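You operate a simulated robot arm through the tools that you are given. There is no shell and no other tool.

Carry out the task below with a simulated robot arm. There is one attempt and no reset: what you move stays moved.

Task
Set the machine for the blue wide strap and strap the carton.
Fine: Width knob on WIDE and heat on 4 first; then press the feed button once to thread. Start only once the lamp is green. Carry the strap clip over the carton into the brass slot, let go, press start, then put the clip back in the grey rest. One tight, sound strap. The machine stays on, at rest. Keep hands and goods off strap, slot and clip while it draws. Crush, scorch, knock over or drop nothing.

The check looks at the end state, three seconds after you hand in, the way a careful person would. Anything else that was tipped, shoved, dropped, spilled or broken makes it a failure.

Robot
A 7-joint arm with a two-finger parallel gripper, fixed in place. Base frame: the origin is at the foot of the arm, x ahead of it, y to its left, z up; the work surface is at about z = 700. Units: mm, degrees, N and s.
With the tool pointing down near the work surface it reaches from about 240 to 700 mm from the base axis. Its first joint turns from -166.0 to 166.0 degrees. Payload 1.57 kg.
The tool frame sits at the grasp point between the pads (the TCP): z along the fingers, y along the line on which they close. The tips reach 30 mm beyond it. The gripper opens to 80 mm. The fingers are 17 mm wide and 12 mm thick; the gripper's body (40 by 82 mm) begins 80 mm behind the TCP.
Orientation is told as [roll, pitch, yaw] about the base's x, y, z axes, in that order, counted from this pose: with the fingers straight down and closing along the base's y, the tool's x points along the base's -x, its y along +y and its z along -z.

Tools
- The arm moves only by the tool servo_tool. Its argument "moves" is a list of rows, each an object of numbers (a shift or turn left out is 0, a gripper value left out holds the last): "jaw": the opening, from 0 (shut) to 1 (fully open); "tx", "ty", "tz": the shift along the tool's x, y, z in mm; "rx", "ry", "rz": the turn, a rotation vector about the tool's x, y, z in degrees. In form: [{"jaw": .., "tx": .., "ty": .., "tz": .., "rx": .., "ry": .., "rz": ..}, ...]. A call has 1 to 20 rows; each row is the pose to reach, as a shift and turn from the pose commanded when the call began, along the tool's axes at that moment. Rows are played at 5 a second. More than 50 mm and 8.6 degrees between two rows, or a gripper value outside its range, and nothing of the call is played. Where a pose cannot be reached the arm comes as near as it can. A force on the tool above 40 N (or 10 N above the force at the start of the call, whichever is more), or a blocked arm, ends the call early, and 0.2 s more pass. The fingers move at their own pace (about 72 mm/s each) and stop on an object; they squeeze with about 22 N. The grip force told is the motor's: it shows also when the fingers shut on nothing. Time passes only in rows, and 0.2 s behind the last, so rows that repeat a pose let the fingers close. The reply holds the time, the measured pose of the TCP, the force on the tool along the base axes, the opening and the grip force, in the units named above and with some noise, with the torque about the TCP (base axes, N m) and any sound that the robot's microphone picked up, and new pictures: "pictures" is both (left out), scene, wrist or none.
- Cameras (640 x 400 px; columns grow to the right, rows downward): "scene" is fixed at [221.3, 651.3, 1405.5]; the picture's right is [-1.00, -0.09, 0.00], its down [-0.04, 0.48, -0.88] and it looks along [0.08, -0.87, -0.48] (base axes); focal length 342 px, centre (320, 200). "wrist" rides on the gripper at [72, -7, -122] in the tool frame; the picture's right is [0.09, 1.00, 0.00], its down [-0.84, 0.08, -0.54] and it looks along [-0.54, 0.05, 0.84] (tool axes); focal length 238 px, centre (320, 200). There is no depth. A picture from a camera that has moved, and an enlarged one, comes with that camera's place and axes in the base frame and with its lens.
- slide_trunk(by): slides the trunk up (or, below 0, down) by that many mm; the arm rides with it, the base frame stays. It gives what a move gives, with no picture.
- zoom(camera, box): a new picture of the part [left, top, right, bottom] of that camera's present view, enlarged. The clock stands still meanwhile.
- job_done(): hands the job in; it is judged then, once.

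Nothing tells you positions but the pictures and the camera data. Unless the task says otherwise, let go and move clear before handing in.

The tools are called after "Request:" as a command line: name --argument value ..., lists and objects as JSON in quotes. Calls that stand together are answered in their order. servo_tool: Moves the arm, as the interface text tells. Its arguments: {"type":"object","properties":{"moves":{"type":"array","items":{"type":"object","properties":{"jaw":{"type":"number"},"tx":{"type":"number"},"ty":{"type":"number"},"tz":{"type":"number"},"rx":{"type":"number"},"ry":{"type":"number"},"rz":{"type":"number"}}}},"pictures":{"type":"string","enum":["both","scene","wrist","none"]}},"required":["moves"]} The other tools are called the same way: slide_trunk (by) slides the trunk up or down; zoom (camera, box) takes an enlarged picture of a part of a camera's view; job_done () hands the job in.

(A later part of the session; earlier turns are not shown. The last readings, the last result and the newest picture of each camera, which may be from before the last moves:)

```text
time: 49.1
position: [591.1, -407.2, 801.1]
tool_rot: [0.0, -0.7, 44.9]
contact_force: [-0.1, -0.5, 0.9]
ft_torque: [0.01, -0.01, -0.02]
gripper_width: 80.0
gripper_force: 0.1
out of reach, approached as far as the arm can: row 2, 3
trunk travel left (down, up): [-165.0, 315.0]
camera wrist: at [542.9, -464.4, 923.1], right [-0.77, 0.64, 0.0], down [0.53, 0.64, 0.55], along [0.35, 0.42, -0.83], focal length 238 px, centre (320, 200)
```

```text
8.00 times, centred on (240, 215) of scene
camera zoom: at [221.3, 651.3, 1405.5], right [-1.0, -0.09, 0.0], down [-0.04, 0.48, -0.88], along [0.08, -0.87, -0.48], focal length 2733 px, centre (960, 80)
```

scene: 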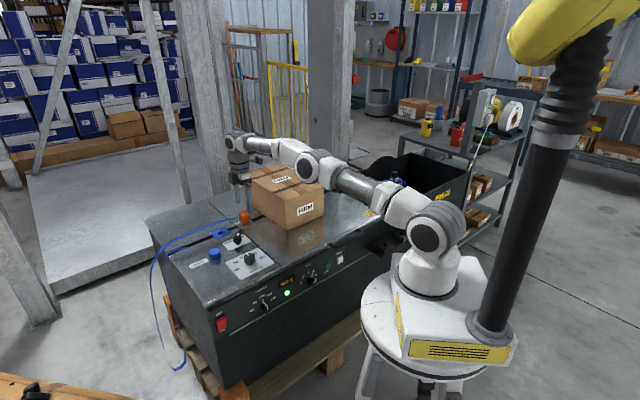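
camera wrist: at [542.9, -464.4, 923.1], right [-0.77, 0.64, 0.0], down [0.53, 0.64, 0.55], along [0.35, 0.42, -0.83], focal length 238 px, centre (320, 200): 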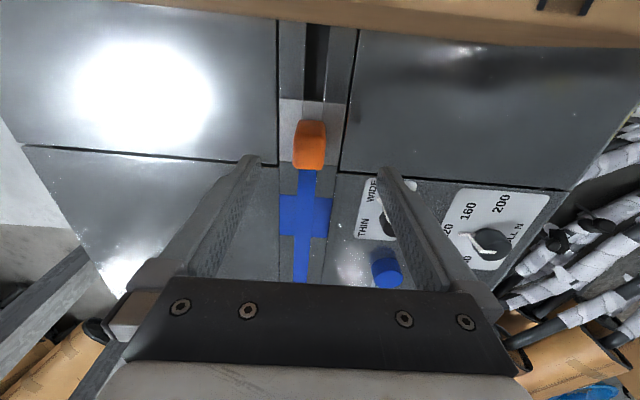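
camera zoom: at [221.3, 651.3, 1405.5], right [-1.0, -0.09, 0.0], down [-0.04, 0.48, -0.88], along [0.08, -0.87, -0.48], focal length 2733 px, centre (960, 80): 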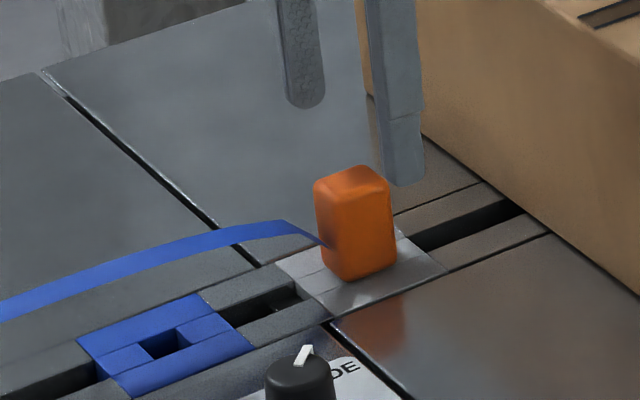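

The strap leaves the clip's left face low down, so gripping front-to-back keeps the fingers clear of it. I'll add about 6° of outward tilt to gain reach and centre over the clip.

Request:
servo_tool --moves '[{"ty": -4, "rx": 3}, {"ty": -8.5, "rx": 6}, {"ty": -8.5, "rx": 6, "jaw": 0.85}, {"ty": -8.5, "rx": 6, "jaw": 0.85}]'

Request:
zoom --camera "wrist" --box '[240, 80, 400, 200]'

```text
time: 50.1
position: [597.7, -412.7, 802.5]
tool_rot: [-6.2, -0.7, 45.1]
contact_force: [-0.2, 0.2, -0.7]
ft_torque: [-0.02, -0.02, 0.0]
gripper_width: 67.9
gripper_force: 0.1
trunk travel left (down, up): [-165.0, 315.0]
camera wrist: at [540.3, -461.5, 923.0], right [-0.76, 0.64, -0.11], down [0.49, 0.68, 0.54], along [0.42, 0.36, -0.83], focal length 238 px, centre (320, 200)
```

scene: 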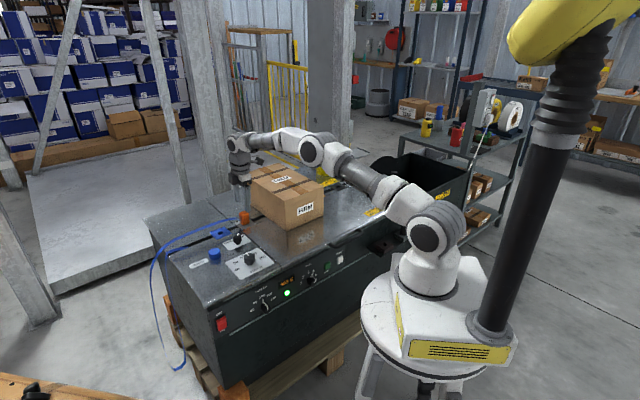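
wrist: 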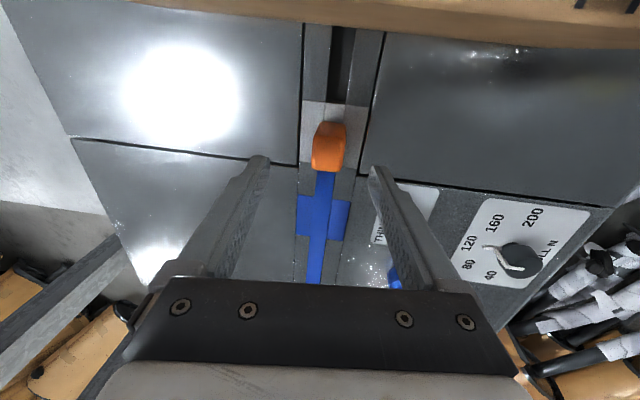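

```text
3.33 times, centred on (320, 140) of wrist
camera zoom: at [540.3, -461.5, 923.0], right [-0.76, 0.64, -0.11], down [0.49, 0.68, 0.54], along [0.42, 0.36, -0.83], focal length 794 px, centre (320, 400)
```

zoom: 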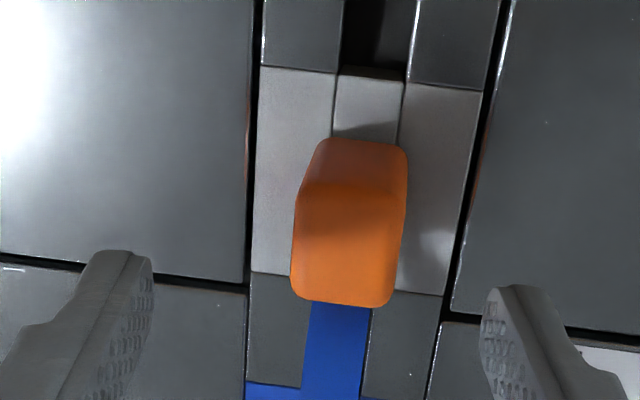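

Aligned. Descending vertically to straddle the clip.

Request:
servo_tool --moves '[{"ty": 2.2, "tz": 19.9}, {"ty": 4.3, "tz": 39.7}, {"ty": 5.4, "tz": 49.7}, {"ty": 6.5, "tz": 59.6}, {"ty": 6.5, "tz": 59.6}]'

Request:
zoom --camera "wrist" --box '[240, 110, 400, 230]'

```text
time: 51.3
position: [598.5, -413.7, 742.0]
tool_rot: [-6.3, -0.7, 45.0]
contact_force: [0.6, 0.2, -0.2]
ft_torque: [-0.01, 0.04, 0.01]
gripper_width: 68.2
gripper_force: 0.1
trunk travel left (down, up): [-165.0, 315.0]
camera wrist: at [540.8, -461.2, 863.4], right [-0.76, 0.64, -0.11], down [0.49, 0.68, 0.54], along [0.42, 0.36, -0.83], focal length 238 px, centre (320, 200)
```

scene: 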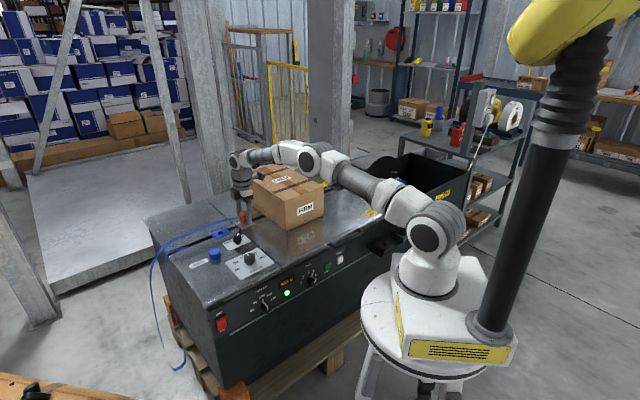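
wrist: 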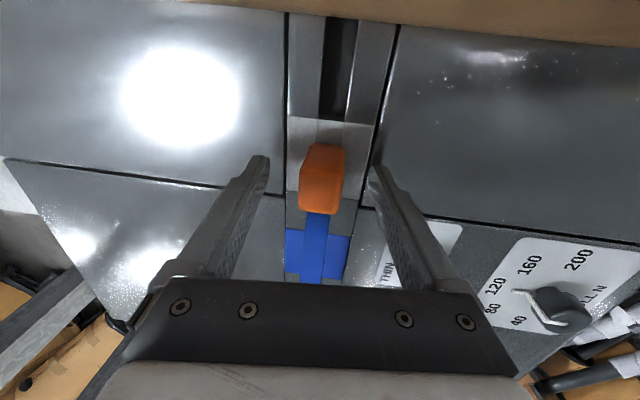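

```text
3.33 times, centred on (320, 170) of wrist
camera zoom: at [540.8, -461.2, 863.4], right [-0.76, 0.64, -0.11], down [0.49, 0.68, 0.54], along [0.42, 0.36, -0.83], focal length 794 px, centre (320, 300)
```

zoom: 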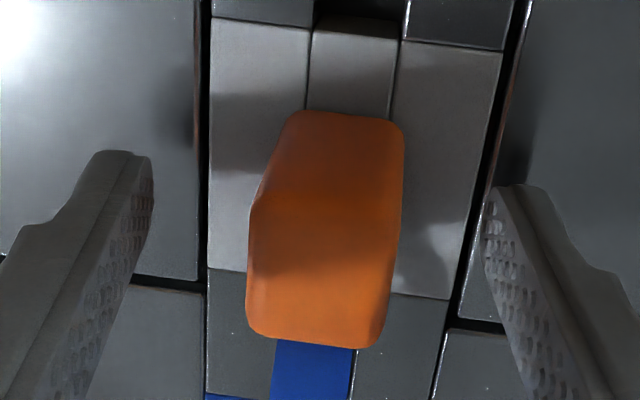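

Clip is centred between the fingers. Closing.

Request:
servo_tool --moves '[{"jaw": 0.5}, {"jaw": 0.2}, {"jaw": 0.2}, {"jaw": 0.2}, {"jaw": 0.2}]' --pictures "both"

Request:
zoom --camera "scene" --box '[200, 170, 296, 240]'

```text
time: 52.5
position: [596.5, -412.7, 742.4]
tool_rot: [-5.8, -0.8, 44.9]
contact_force: [-14.1, 13.0, 3.1]
ft_torque: [0.69, 0.75, 0.04]
gripper_width: 25.7
gripper_force: 22.0
trunk travel left (down, up): [-165.0, 315.0]
camera wrist: at [539.9, -460.1, 863.4], right [-0.76, 0.64, -0.1], down [0.49, 0.68, 0.54], along [0.41, 0.36, -0.83], focal length 238 px, centre (320, 200)
```

scene: 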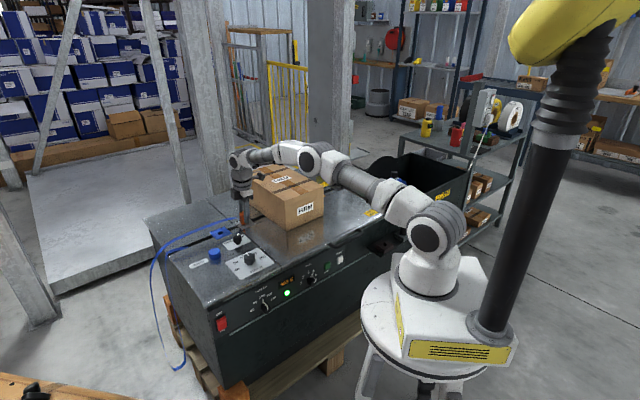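
wrist: 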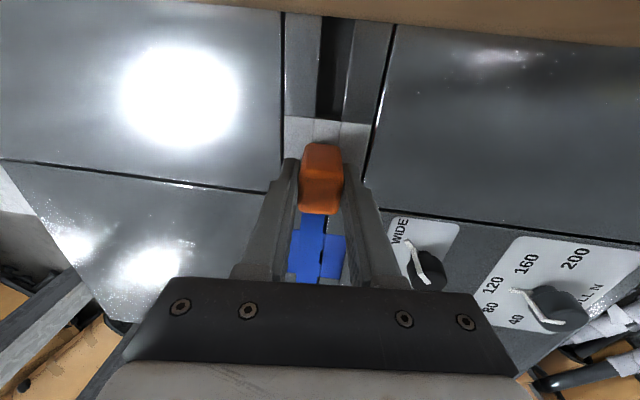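

```text
5.71 times, centred on (248, 205) of scene
camera zoom: at [221.3, 651.3, 1405.5], right [-1.0, -0.09, 0.0], down [-0.04, 0.48, -0.88], along [0.08, -0.87, -0.48], focal length 1952 px, centre (731, 171)
```

zoom: 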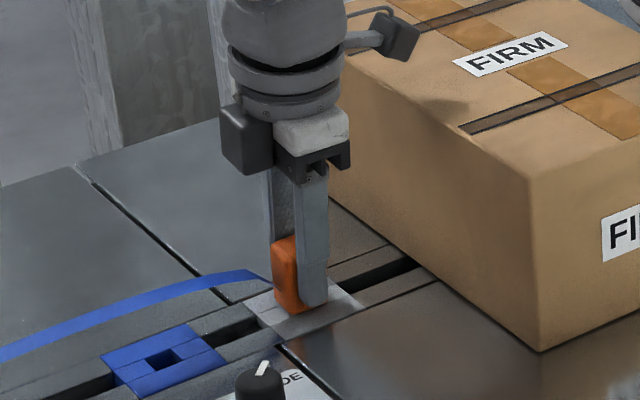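

Gripped at 25.7 mm. I'll ease the sideways load by shifting 2 mm toward the front, then lift a little and check.

Request:
servo_tool --moves '[{"ty": 1}, {"ty": 2}, {"ty": 2.4, "tz": -5}, {"ty": 2.9, "tz": -10}, {"ty": 4, "tz": -20}, {"ty": 4, "tz": -20}]' --pictures "both"

Request:
zoom --camera "scene" --box '[200, 160, 296, 230]'

```text
time: 53.9
position: [593.1, -409.1, 762.5]
tool_rot: [-6.3, -0.7, 45.0]
contact_force: [-0.7, -0.3, -1.2]
ft_torque: [0.0, -0.01, 0.01]
gripper_width: 25.1
gripper_force: 22.1
trunk travel left (down, up): [-165.0, 315.0]
camera wrist: at [536.1, -457.1, 883.0], right [-0.76, 0.64, -0.11], down [0.49, 0.68, 0.54], along [0.42, 0.36, -0.83], focal length 238 px, centre (320, 200)
```

scene: 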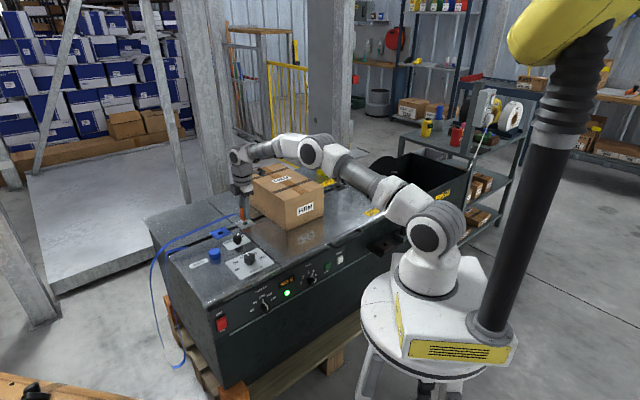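
wrist: 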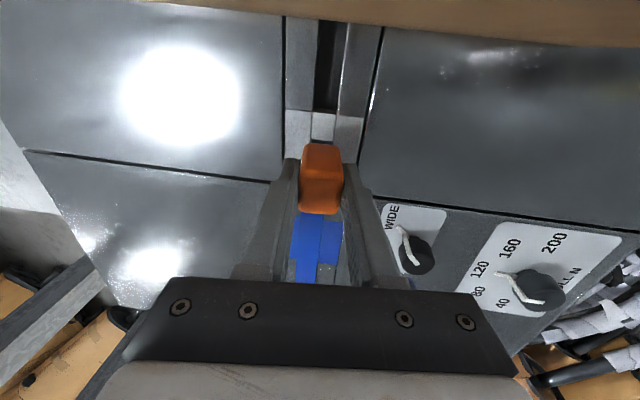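

```text
5.71 times, centred on (248, 195) of scene
camera zoom: at [221.3, 651.3, 1405.5], right [-1.0, -0.09, 0.0], down [-0.04, 0.48, -0.88], along [0.08, -0.87, -0.48], focal length 1952 px, centre (731, 229)
```

zoom: 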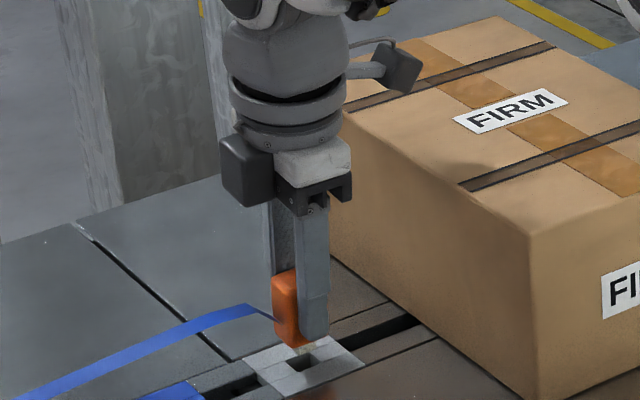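

The clip is out of the rest and held firmly. I'll lift it straight up by raising the trunk so the arm keeps its shape.

Request:
slide_trunk --by 150

Request:
servo_tool --moves '[{"tx": 0}, {"tx": 0}]'

```text
time: 55.7
position: [593.6, -408.2, 910.8]
tool_rot: [-6.1, -0.6, 44.9]
contact_force: [-0.3, 1.1, -0.1]
ft_torque: [-0.01, 0.0, 0.04]
gripper_width: 25.3
gripper_force: 22.7
trunk travel left (down, up): [-315.0, 165.0]
```

```text
time: 56.3
position: [592.4, -409.7, 911.2]
tool_rot: [-6.2, -0.8, 45.0]
contact_force: [-0.1, -0.1, -0.8]
ft_torque: [-0.02, 0.02, 0.0]
gripper_width: 25.3
gripper_force: 22.4
trunk travel left (down, up): [-315.0, 165.0]
camera wrist: at [536.1, -456.9, 1032.7], right [-0.76, 0.64, -0.11], down [0.49, 0.68, 0.54], along [0.42, 0.36, -0.83], focal length 238 px, centre (320, 200)
```

scene: 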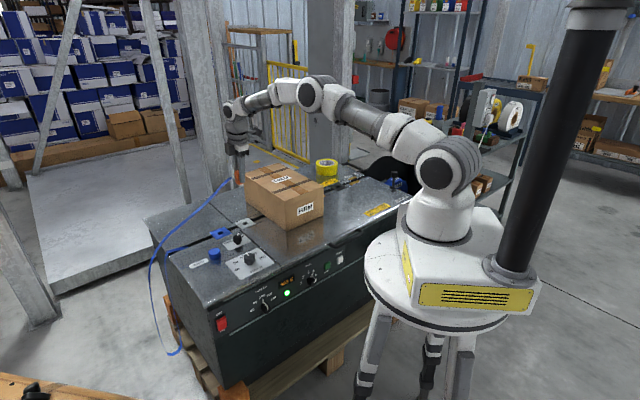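
wrist: 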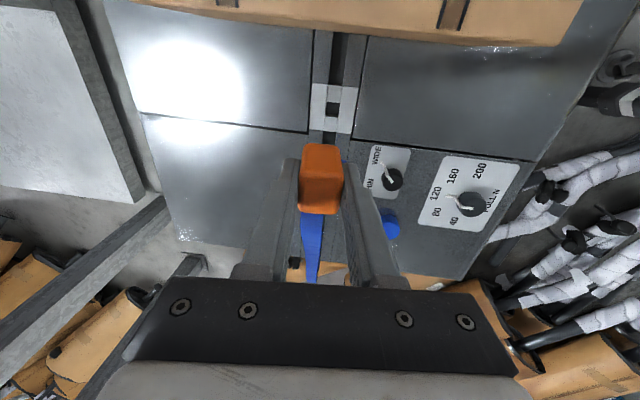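

Request:
zoom --camera "wrist" --box '[270, 60, 390, 150]'

```text
4.44 times, centred on (330, 105) of wrist
camera zoom: at [536.1, -456.9, 1032.7], right [-0.76, 0.64, -0.11], down [0.49, 0.68, 0.54], along [0.42, 0.36, -0.83], focal length 1059 px, centre (276, 622)
```

zoom: 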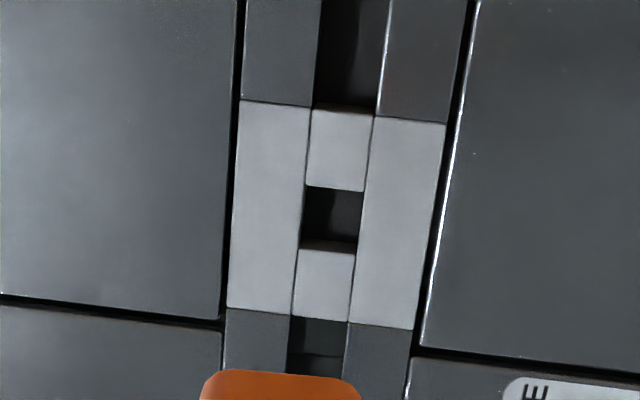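

The rest hole measures at (u=-129, n=-715) and the brass slot is 350 mm further along the track. Carrying the clip over the carton now, tilting outward slightly for reach.

Request:
servo_tool --moves '[{"tx": 15, "tz": -0.2}, {"tx": 45, "tz": -0.6, "ry": 0.2}, {"tx": 75, "tz": -1, "ry": 0.4}, {"tx": 105, "tz": -1.5, "ry": 0.6, "rx": 0.5}, {"tx": 135, "tz": -1.9, "ry": 0.8, "rx": 1}, {"tx": 165, "tz": -2.3, "ry": 0.8, "rx": 1.5}, {"tx": 195, "tz": -2.7, "ry": 0.8, "rx": 2}]'

```text
time: 57.9
position: [454.8, -546.4, 914.4]
tool_rot: [-8.2, 0.1, 44.8]
contact_force: [-0.9, 0.4, -0.3]
ft_torque: [-0.03, 0.0, -0.01]
gripper_width: 25.2
gripper_force: 22.2
trunk travel left (down, up): [-315.0, 165.0]
camera wrist: at [395.7, -589.7, 1035.0], right [-0.76, 0.63, -0.14], down [0.48, 0.7, 0.52], along [0.43, 0.33, -0.84], focal length 238 px, centre (320, 200)
```

scene: 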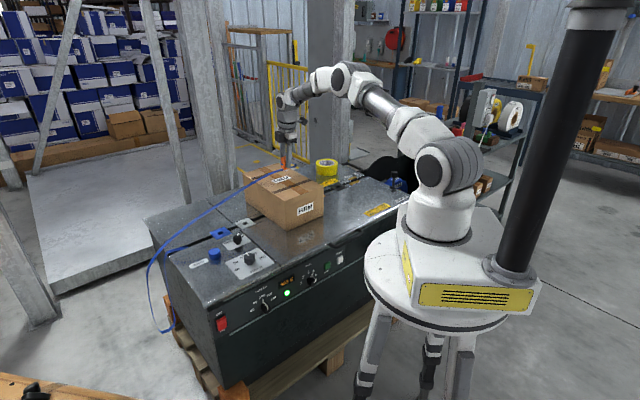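
wrist: 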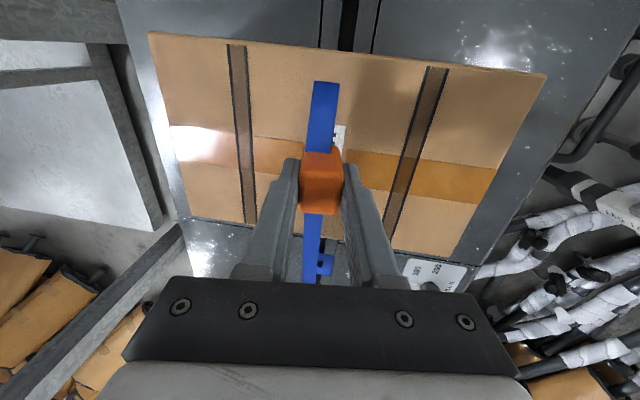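

Request:
zoom --camera "wrist" --box '[260, 60, 400, 230]'

Request:
zoom --camera "scene" --box '[220, 130, 350, 215]'

```text
2.35 times, centred on (330, 145) of wrist
camera zoom: at [395.7, -589.7, 1035.0], right [-0.76, 0.63, -0.14], down [0.48, 0.7, 0.52], along [0.43, 0.33, -0.84], focal length 561 px, centre (296, 329)
```

zoom: 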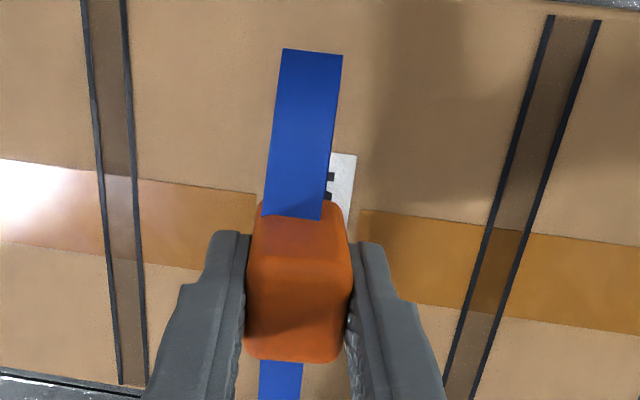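

```text
4.71 times, centred on (285, 172) of scene
camera zoom: at [221.3, 651.3, 1405.5], right [-1.0, -0.09, 0.0], down [-0.04, 0.48, -0.88], along [0.08, -0.87, -0.48], focal length 1608 px, centre (485, 329)
```

zoom: 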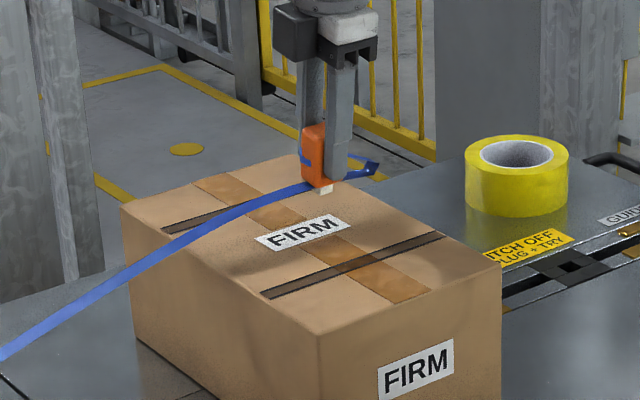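

A short free tail of strap leads ahead of the clip, as expected for threading. Continuing toward the brass slot.

Request:
servo_tool --moves '[{"tx": 25, "rx": 0.5}, {"tx": 52, "rx": 1}, {"tx": 78, "rx": 1.5}, {"tx": 104, "rx": 2}, {"tx": 130, "rx": 2.5}, {"tx": 145, "rx": 2.8}, {"tx": 156, "rx": 2.8}, {"tx": 156, "rx": 2.8}]'

Request:
zoom --camera "wrist" --box '[250, 40, 400, 160]'

Request:
zoom --camera "scene" --box '[260, 110, 420, 210]'

```text
time: 59.7
position: [345.1, -657.4, 913.9]
tool_rot: [-11.0, 0.0, 44.8]
contact_force: [0.9, -0.7, 0.2]
ft_torque: [0.01, -0.03, 0.0]
gripper_width: 25.3
gripper_force: 22.0
trunk travel left (down, up): [-315.0, 165.0]
camera wrist: at [281.4, -697.3, 1035.3], right [-0.76, 0.63, -0.19], down [0.47, 0.72, 0.52], along [0.46, 0.3, -0.84], focal length 238 px, centre (320, 200)
```

scene: 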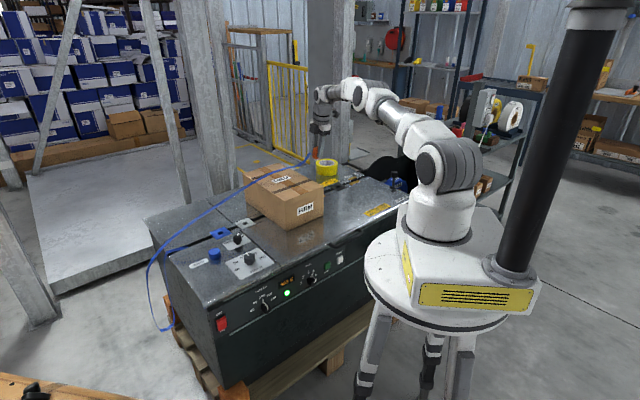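
wrist: 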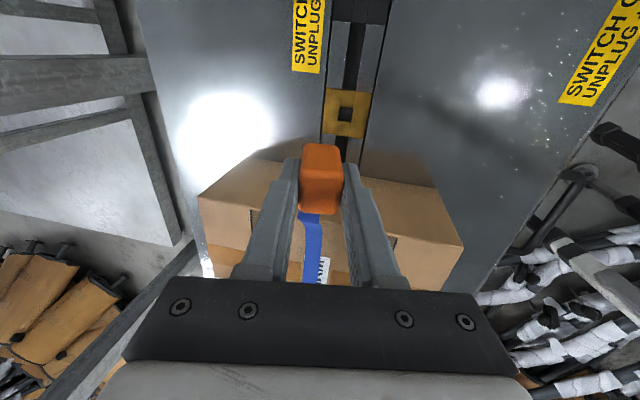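

```text
3.33 times, centred on (325, 100) of wrist
camera zoom: at [281.4, -697.3, 1035.3], right [-0.76, 0.63, -0.19], down [0.47, 0.72, 0.52], along [0.46, 0.3, -0.84], focal length 794 px, centre (303, 533)
```

zoom: 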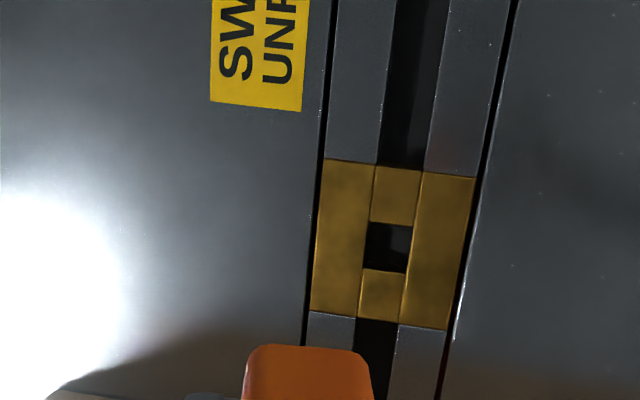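

```text
4.00 times, centred on (340, 160) of scene
camera zoom: at [221.3, 651.3, 1405.5], right [-1.0, -0.09, 0.0], down [-0.04, 0.48, -0.88], along [0.08, -0.87, -0.48], focal length 1366 px, centre (240, 360)
```

zoom: 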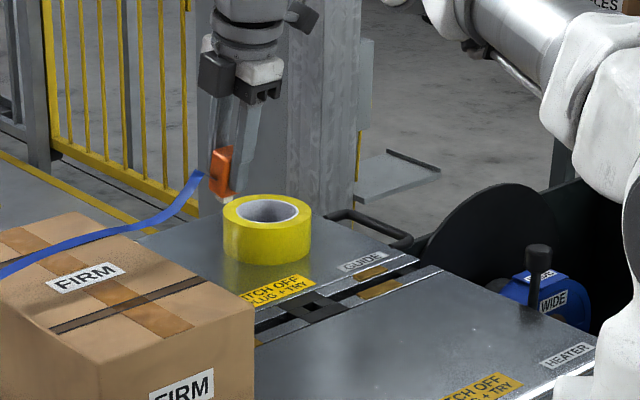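

The brass slot hole measures at (u=219.9, n=-715.7), and the clip is right above it. A small centring shift, then I'll lower with the trunk.

Request:
servo_tool --moves '[{"tx": -1.8, "ty": 0.3}, {"tx": -1.8, "ty": 0.3}]' --pictures "none"

Request:
slide_trunk --by -115

Request:
servo_tool --moves '[{"tx": 0}]'

Request:
zoom --camera "wrist" --box '[250, 60, 400, 230]'

Request:
zoom --camera "scene" --box '[260, 130, 400, 220]'

```text
time: 60.3
position: [345.3, -656.4, 913.9]
tool_rot: [-11.0, 0.0, 44.8]
contact_force: [-0.3, 0.0, -0.2]
ft_torque: [0.01, 0.02, 0.03]
gripper_width: 25.1
gripper_force: 21.8
trunk travel left (down, up): [-315.0, 165.0]
```

```text
time: 61.7
position: [346.6, -656.8, 798.1]
tool_rot: [-11.0, 0.1, 44.8]
contact_force: [-0.1, -0.2, -0.4]
ft_torque: [0.01, 0.0, 0.02]
gripper_width: 25.1
gripper_force: 22.5
trunk travel left (down, up): [-200.0, 280.0]
```

```text
time: 62.1
position: [345.7, -655.8, 797.7]
tool_rot: [-11.0, 0.0, 44.9]
contact_force: [0.6, -0.1, 0.5]
ft_torque: [0.0, -0.03, -0.01]
gripper_width: 25.2
gripper_force: 22.1
trunk travel left (down, up): [-200.0, 280.0]
camera wrist: at [282.9, -695.6, 919.1], right [-0.76, 0.63, -0.19], down [0.47, 0.72, 0.52], along [0.46, 0.3, -0.84], focal length 238 px, centre (320, 200)
```

scene: 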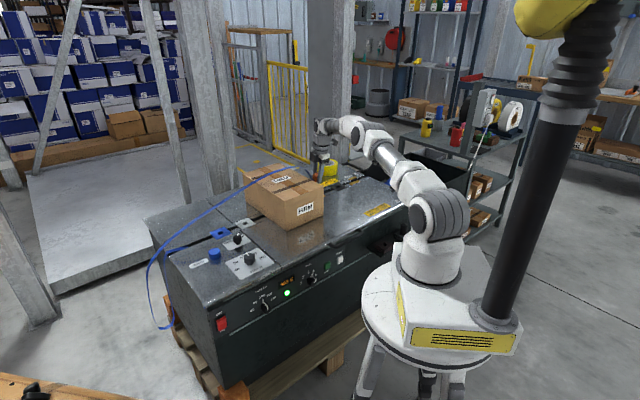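
wrist: 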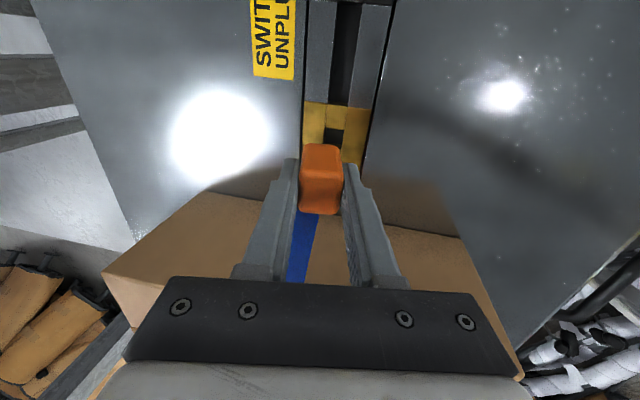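

```text
2.35 times, centred on (325, 145) of wrist
camera zoom: at [282.9, -695.6, 919.1], right [-0.76, 0.63, -0.19], down [0.47, 0.72, 0.52], along [0.46, 0.3, -0.84], focal length 561 px, centre (308, 329)
```

zoom: 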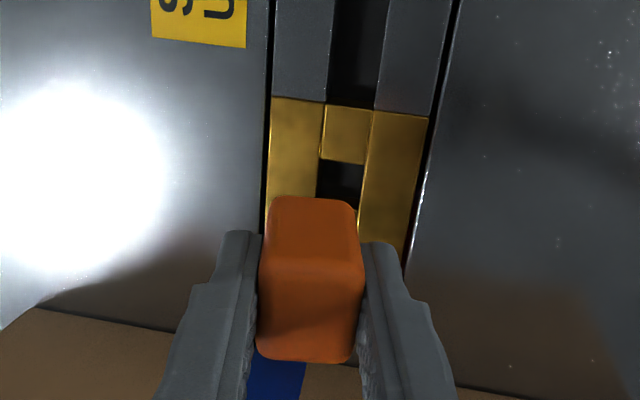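

```text
4.44 times, centred on (330, 175) of scene
camera zoom: at [221.3, 651.3, 1405.5], right [-1.0, -0.09, 0.0], down [-0.04, 0.48, -0.88], along [0.08, -0.87, -0.48], focal length 1518 px, centre (276, 311)
```

zoom: 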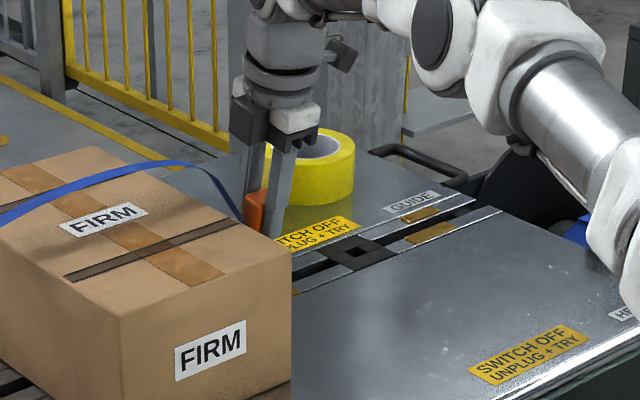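

Request:
slide_trunk --by -40

Request:
servo_tool --moves '[{"tx": 0}]'

Request:
zoom --camera "wrist" --box '[250, 90, 400, 230]'

Request:
zoom --camera "scene" --box '[280, 150, 380, 215]'

```text
time: 63.0
position: [346.0, -655.7, 757.2]
tool_rot: [-11.1, 0.1, 44.9]
contact_force: [0.1, -0.5, -0.6]
ft_torque: [0.01, -0.01, -0.04]
gripper_width: 25.3
gripper_force: 22.1
trunk travel left (down, up): [-160.0, 320.0]
```

```text
time: 63.4
position: [345.7, -656.2, 758.7]
tool_rot: [-11.0, 0.2, 44.9]
contact_force: [-0.4, -0.3, -0.4]
ft_torque: [0.02, -0.02, 0.0]
gripper_width: 25.5
gripper_force: 22.1
trunk travel left (down, up): [-160.0, 320.0]
camera wrist: at [282.9, -695.6, 879.1], right [-0.76, 0.63, -0.19], down [0.47, 0.72, 0.52], along [0.46, 0.3, -0.84], focal length 238 px, centre (320, 200)
```

scene: 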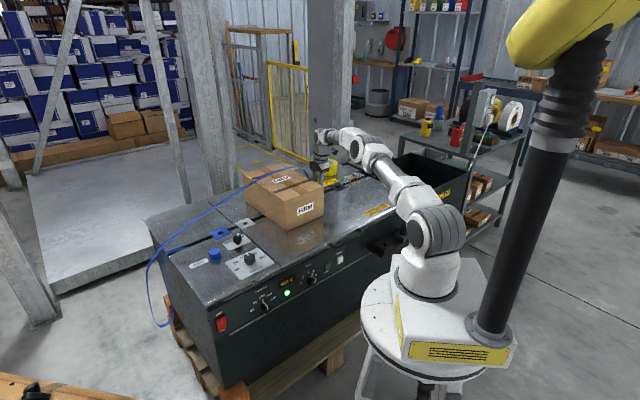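
wrist: 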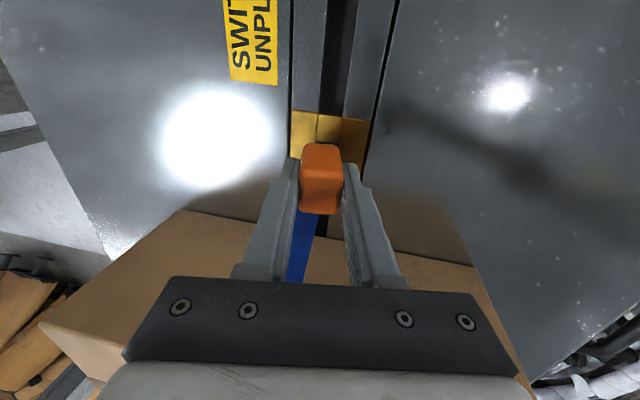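

```text
2.86 times, centred on (325, 160) of wrist
camera zoom: at [282.9, -695.6, 879.1], right [-0.76, 0.63, -0.19], down [0.47, 0.72, 0.52], along [0.46, 0.3, -0.84], focal length 681 px, centre (306, 314)
```

zoom: 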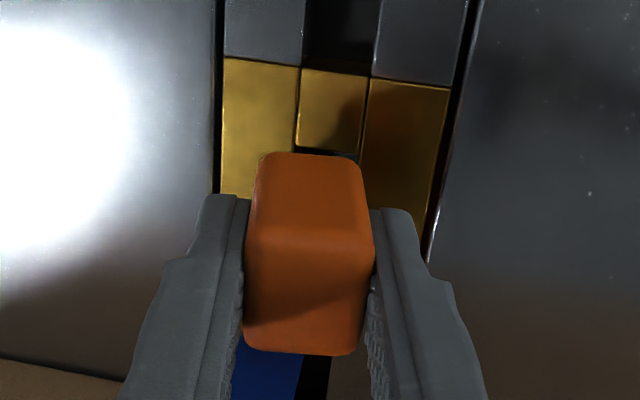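

```text
6.15 times, centred on (330, 182) of scene
camera zoom: at [221.3, 651.3, 1405.5], right [-1.0, -0.09, 0.0], down [-0.04, 0.48, -0.88], along [0.08, -0.87, -0.48], focal length 2102 px, centre (258, 308)
```

zoom: 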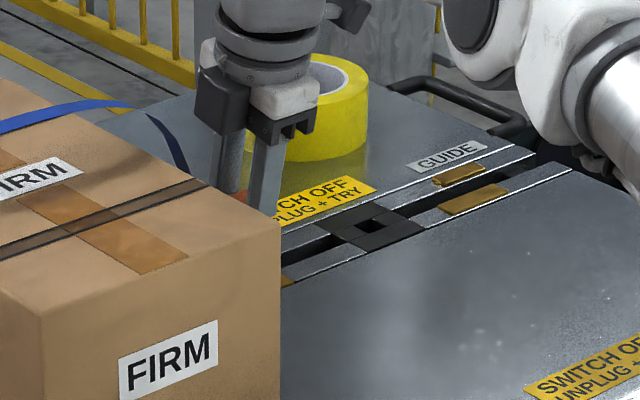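

Request:
servo_tool --moves '[{"ty": 0.8, "tz": 3.9}, {"ty": 1.5, "tz": 7.9}, {"ty": 2.1, "tz": 10.8}, {"ty": 2.3, "tz": 11.8}]' --pictures "wrist"

```text
time: 64.4
position: [345.0, -656.9, 750.0]
tool_rot: [-11.3, 0.2, 44.8]
contact_force: [-1.4, 0.5, 16.0]
ft_torque: [-0.06, -0.13, 0.0]
gripper_width: 25.2
gripper_force: 22.7
trunk travel left (down, up): [-160.0, 320.0]
camera wrist: at [282.0, -695.5, 870.3], right [-0.75, 0.63, -0.19], down [0.47, 0.72, 0.51], along [0.46, 0.3, -0.84], focal length 238 px, centre (320, 200)
```

wrist: 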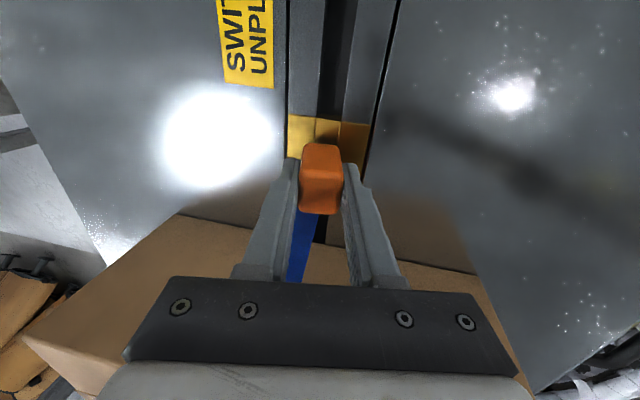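

Contact at z≈750 (16 N), a little higher than expected, so the tongue may be sitting on the edge of the hole. Backing up a few mm and looking closely.

Request:
servo_tool --moves '[{"ty": -1, "tz": -5}, {"ty": -1.5, "tz": -8}]' --pictures "wrist"

Request:
zoom --camera "wrist" --box '[280, 110, 370, 180]'

Request:
zoom --camera "scene" --box '[295, 160, 345, 195]'

```text
time: 65.0
position: [344.7, -656.1, 753.6]
tool_rot: [-10.7, 0.1, 44.9]
contact_force: [0.6, -0.4, -1.3]
ft_torque: [0.01, -0.01, -0.01]
gripper_width: 25.2
gripper_force: 21.6
trunk travel left (down, up): [-160.0, 320.0]
camera wrist: at [282.4, -695.3, 873.4], right [-0.76, 0.63, -0.19], down [0.47, 0.72, 0.52], along [0.46, 0.3, -0.84], focal length 238 px, centre (320, 200)
```

wrist: 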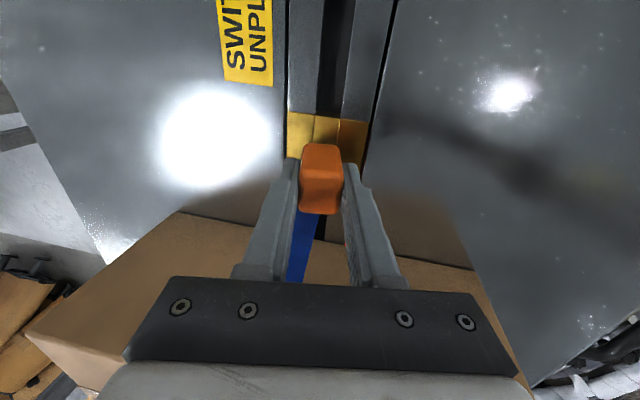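

```text
5.71 times, centred on (325, 145) of wrist
camera zoom: at [282.4, -695.3, 873.4], right [-0.76, 0.63, -0.19], down [0.47, 0.72, 0.52], along [0.46, 0.3, -0.84], focal length 1362 px, centre (291, 514)
```

zoom: 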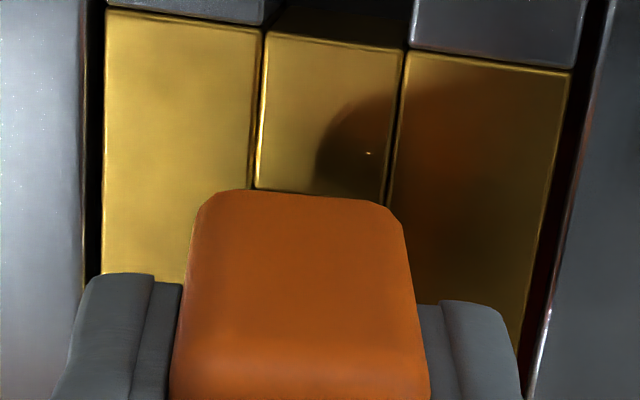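

```text
11.43 times, centred on (320, 178) of scene
camera zoom: at [221.3, 651.3, 1405.5], right [-1.0, -0.09, 0.0], down [-0.04, 0.48, -0.88], along [0.08, -0.87, -0.48], focal length 3904 px, centre (320, 457)
```

zoom: 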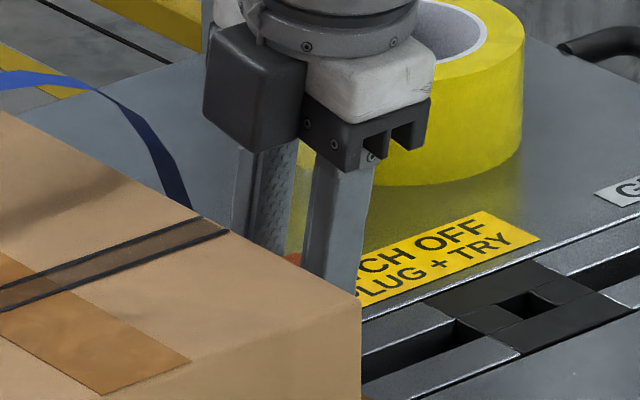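

Request:
servo_tool --moves '[{"ty": -1, "rx": -1}, {"ty": -1, "rx": -2}, {"ty": -1, "rx": -2}, {"ty": -0.7, "tz": 1.8, "rx": -2}, {"ty": -0.4, "tz": 3.6, "rx": -2}, {"ty": -0.4, "tz": 3.6, "rx": -2}]' --pictures "wrist"

Request:
zoom --camera "wrist" --box '[280, 110, 370, 180]'

```text
time: 66.4
position: [346.7, -655.9, 749.9]
tool_rot: [-9.0, 0.3, 44.9]
contact_force: [0.2, -0.4, 0.5]
ft_torque: [-0.01, 0.0, -0.01]
gripper_width: 25.6
gripper_force: 22.0
trunk travel left (down, up): [-160.0, 320.0]
camera wrist: at [286.5, -699.7, 871.7], right [-0.76, 0.63, -0.15], down [0.48, 0.71, 0.52], along [0.44, 0.32, -0.84], focal length 238 px, centre (320, 200)
```

wrist: 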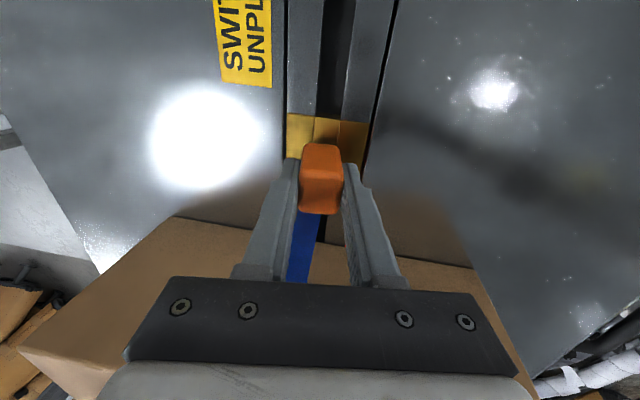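

```text
5.71 times, centred on (325, 145) of wrist
camera zoom: at [286.5, -699.7, 871.7], right [-0.76, 0.63, -0.15], down [0.48, 0.71, 0.52], along [0.44, 0.32, -0.84], focal length 1362 px, centre (291, 514)
```

zoom: 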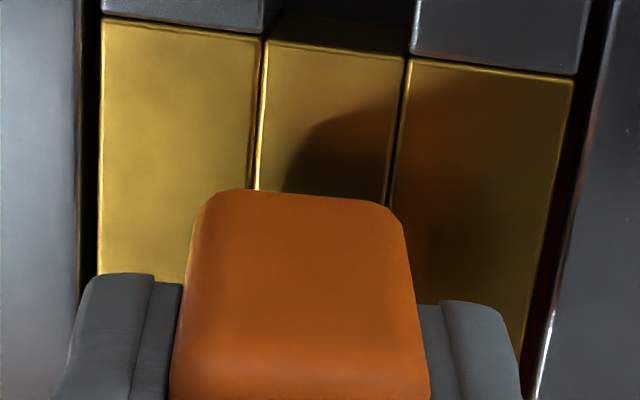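

Request:
servo_tool --moves '[{"ty": 0.3, "tz": 2}, {"ty": 0.6, "tz": 4}, {"ty": 0.6, "tz": 4}]' --pictures "none"

```text
time: 67.2
position: [347.1, -657.8, 750.9]
tool_rot: [-9.2, 0.2, 44.9]
contact_force: [-1.1, 3.7, 15.5]
ft_torque: [0.03, -0.15, 0.0]
gripper_width: 25.3
gripper_force: 21.8
trunk travel left (down, up): [-160.0, 320.0]
```

The torque says contact is at the back edge of the hole. I'll lift a few mm, shift 4 mm toward the front and lower again.

Request:
servo_tool --moves '[{"ty": -0.9, "tz": -5.9}, {"ty": 3, "tz": -6.5}, {"ty": 3.4, "tz": -3.6}, {"ty": 3.8, "tz": -1.6}, {"ty": 3.95, "tz": -0.6}, {"ty": 3.95, "tz": -0.6}]' --pictures "none"

```text
time: 68.6
position: [343.6, -653.4, 745.8]
tool_rot: [-9.0, 0.2, 44.9]
contact_force: [2.1, -4.8, 1.3]
ft_torque: [-0.15, -0.13, 0.0]
gripper_width: 25.3
gripper_force: 22.3
trunk travel left (down, up): [-160.0, 320.0]
```

The tongue has entered. Continuing down gently with a slight back-shift to relieve the side load.

Request:
servo_tool --moves '[{"ty": -0.6}, {"ty": -0.3, "tz": 2}, {"ty": 0, "tz": 4}, {"ty": 0, "tz": 4}]' --pictures "both"

Request:
zoom --camera "wrist" --box '[280, 110, 370, 180]'

```text
time: 69.6
position: [344.8, -654.0, 743.0]
tool_rot: [-9.1, 0.2, 45.0]
contact_force: [-0.1, 0.6, 4.2]
ft_torque: [0.03, 0.01, 0.01]
gripper_width: 25.3
gripper_force: 21.7
trunk travel left (down, up): [-160.0, 320.0]
camera wrist: at [284.2, -696.9, 864.6], right [-0.76, 0.63, -0.16], down [0.48, 0.71, 0.52], along [0.44, 0.32, -0.84], focal length 238 px, centre (320, 200)
```

scene: 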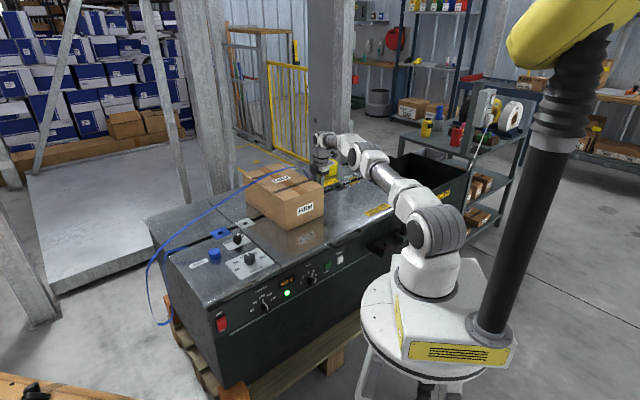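
wrist: 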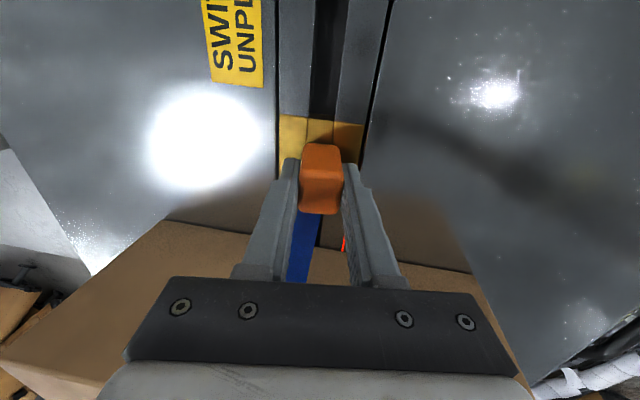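

```text
5.71 times, centred on (325, 145) of wrist
camera zoom: at [284.2, -696.9, 864.6], right [-0.76, 0.63, -0.16], down [0.48, 0.71, 0.52], along [0.44, 0.32, -0.84], focal length 1362 px, centre (291, 514)
```

zoom: 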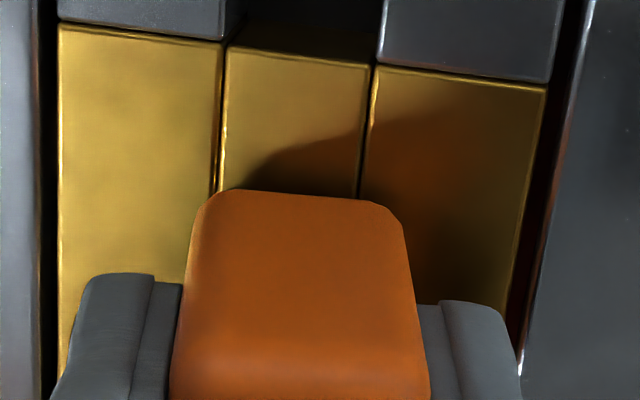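

The clip is seated (light 4 N contact, no side torque, same height as in the rest). Letting go.

Request:
servo_tool --moves '[{"jaw": 0.4}, {"jaw": 0.55}, {"jaw": 0.8}, {"jaw": 0.8}, {"jaw": 0.8}]' --pictures "both"

Request:
zoom --camera "wrist" --box '[250, 90, 400, 230]'

```text
time: 70.8
position: [343.4, -654.8, 743.3]
tool_rot: [-9.0, 0.1, 44.9]
contact_force: [0.5, -0.1, -1.0]
ft_torque: [-0.01, 0.02, 0.03]
gripper_width: 64.0
gripper_force: 0.1
trunk travel left (down, up): [-160.0, 320.0]
camera wrist: at [284.3, -697.0, 864.2], right [-0.76, 0.63, -0.16], down [0.48, 0.71, 0.52], along [0.44, 0.32, -0.84], focal length 238 px, centre (320, 200)
```

scene: 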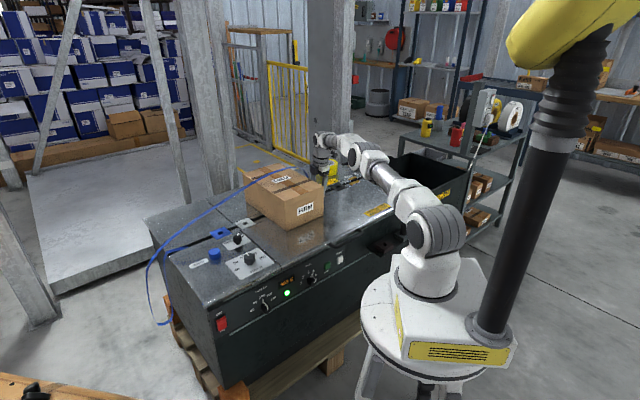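
wrist: 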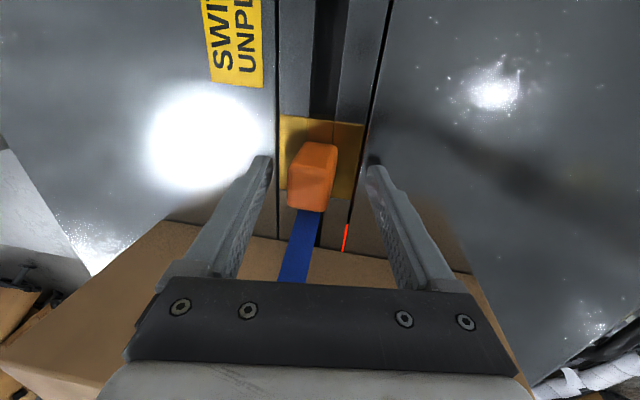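

```text
2.86 times, centred on (325, 160) of wrist
camera zoom: at [284.3, -697.0, 864.2], right [-0.76, 0.63, -0.16], down [0.48, 0.71, 0.52], along [0.44, 0.32, -0.84], focal length 681 px, centre (306, 314)
```

zoom: 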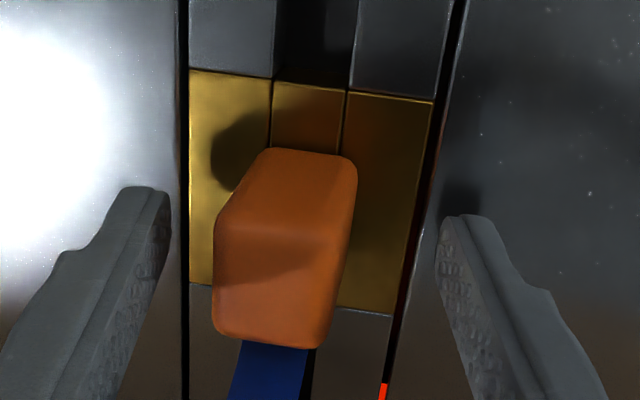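

The clip stands upright and centred on the brass plate. Rising straight up off it.

Request:
servo_tool --moves '[{"ty": -2.3, "tz": -14.8}, {"ty": -4.7, "tz": -29.6}, {"ty": -7, "tz": -44.5}, {"ty": -9.4, "tz": -59.3}, {"ty": -9.4, "tz": -59.3}]' --pictures "wrist"

Request:
slide_trunk --by 120

```text
time: 72.0
position: [344.7, -655.5, 803.5]
tool_rot: [-8.9, 0.1, 45.0]
contact_force: [-0.9, -0.2, 0.5]
ft_torque: [0.01, 0.02, 0.0]
gripper_width: 63.7
gripper_force: 0.0
trunk travel left (down, up): [-160.0, 320.0]
camera wrist: at [284.8, -698.0, 925.0], right [-0.76, 0.63, -0.16], down [0.48, 0.71, 0.52], along [0.44, 0.32, -0.84], focal length 238 px, centre (320, 200)
```

wrist: 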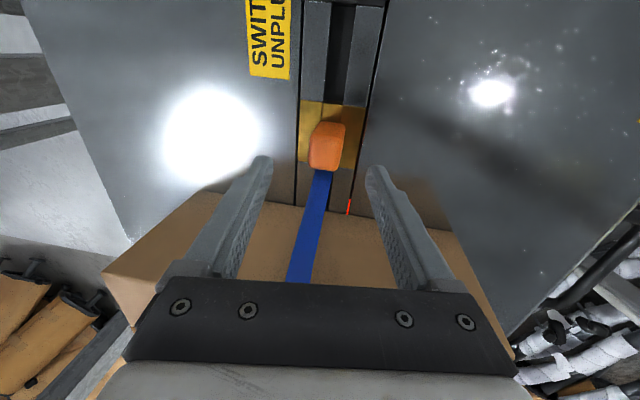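

```text
time: 73.5
position: [345.1, -656.2, 923.3]
tool_rot: [-9.0, 0.1, 44.9]
contact_force: [-0.6, 0.4, 0.0]
ft_torque: [0.0, 0.03, 0.01]
gripper_width: 64.1
gripper_force: 0.1
trunk travel left (down, up): [-280.0, 200.0]
```

Clear above. Now I'll withdraw toward the front, away from the strap line, then travel left to the START button.

Request:
servo_tool --moves '[{"ty": 37.5, "tz": -5.9, "rx": -1.8}, {"ty": 75, "tz": -11.8, "rx": -3.6}, {"ty": 112.6, "tz": -17.8, "rx": -5.4}, {"ty": 150, "tz": -23.7, "rx": -7.2}, {"ty": 187.7, "tz": -29.6, "rx": -9}, {"ty": 187.7, "tz": -29.6, "rx": -9}]'

```text
time: 74.9
position: [211.8, -521.0, 922.8]
tool_rot: [0.0, 0.1, 44.9]
contact_force: [0.0, -0.6, 0.0]
ft_torque: [0.0, 0.02, -0.01]
gripper_width: 64.0
gripper_force: 0.2
trunk travel left (down, up): [-280.0, 200.0]
camera wrist: at [164.6, -577.1, 1046.2], right [-0.77, 0.64, 0.0], down [0.54, 0.65, 0.54], along [0.35, 0.42, -0.84], focal length 238 px, centre (320, 200)
```

scene: 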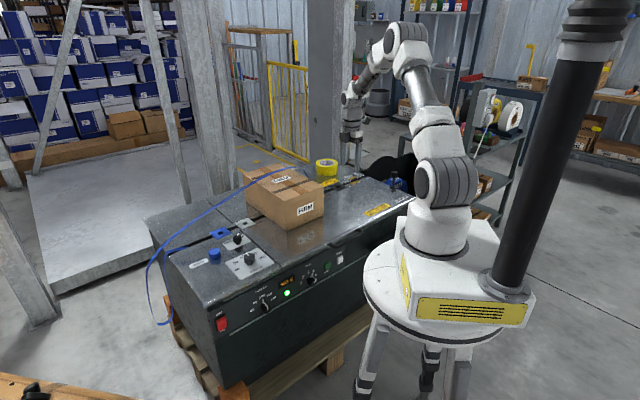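
wrist: 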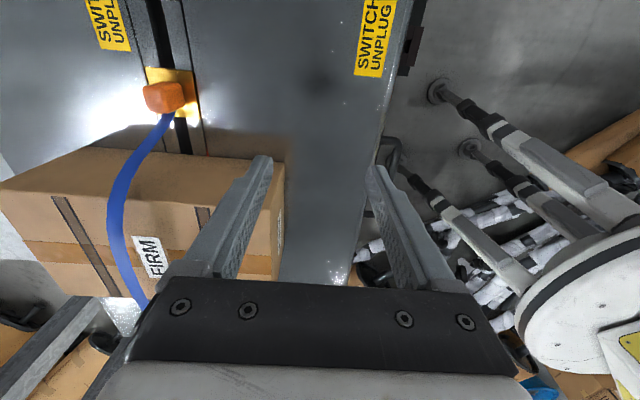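

Request:
servo_tool --moves '[{"tx": -20}, {"tx": -55, "rz": 4}, {"tx": -95, "rz": 11}, {"tx": -135, "rz": 18}, {"tx": -175, "rz": 25}, {"tx": -215, "rz": 32}, {"tx": -255, "rz": 39}, {"tx": -295, "rz": 46}, {"tx": -335, "rz": 53}, {"tx": -375, "rz": 60}, {"tx": -415, "rz": 67}, {"tx": -450, "rz": 74}, {"tx": -485, "rz": 82}, {"tx": -510, "rz": 90}, {"tx": -510, "rz": 90}]'

```text
time: 78.1
position: [574.3, -163.3, 922.5]
tool_rot: [-0.1, 0.0, -45.2]
contact_force: [0.0, 0.4, 0.5]
ft_torque: [0.0, -0.01, 0.03]
gripper_width: 63.9
gripper_force: 0.0
trunk travel left (down, up): [-280.0, 200.0]
camera wrist: at [518.4, -116.1, 1044.6], right [0.64, 0.77, 0.0], down [0.65, -0.54, 0.54], along [0.41, -0.35, -0.84], focal length 238 px, centre (320, 200)
```

scene: 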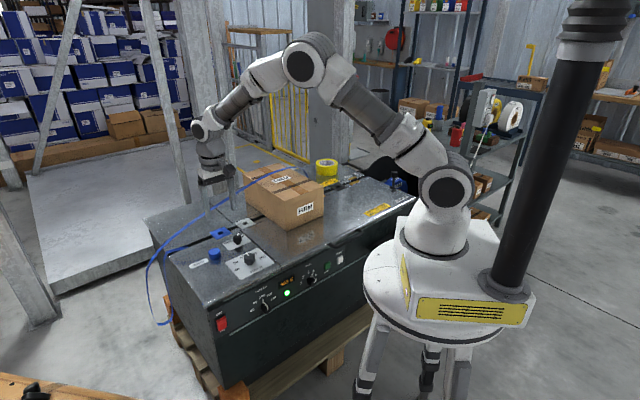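
wrist: 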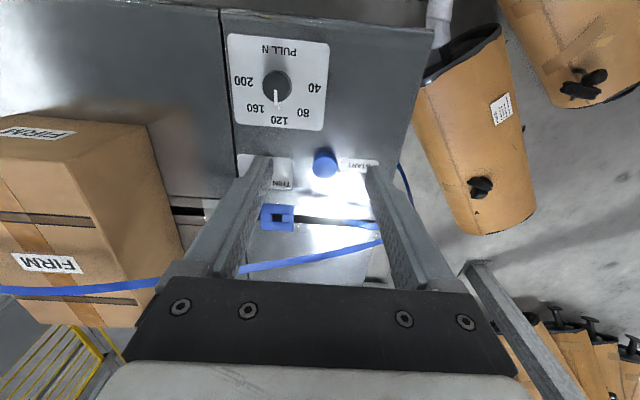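

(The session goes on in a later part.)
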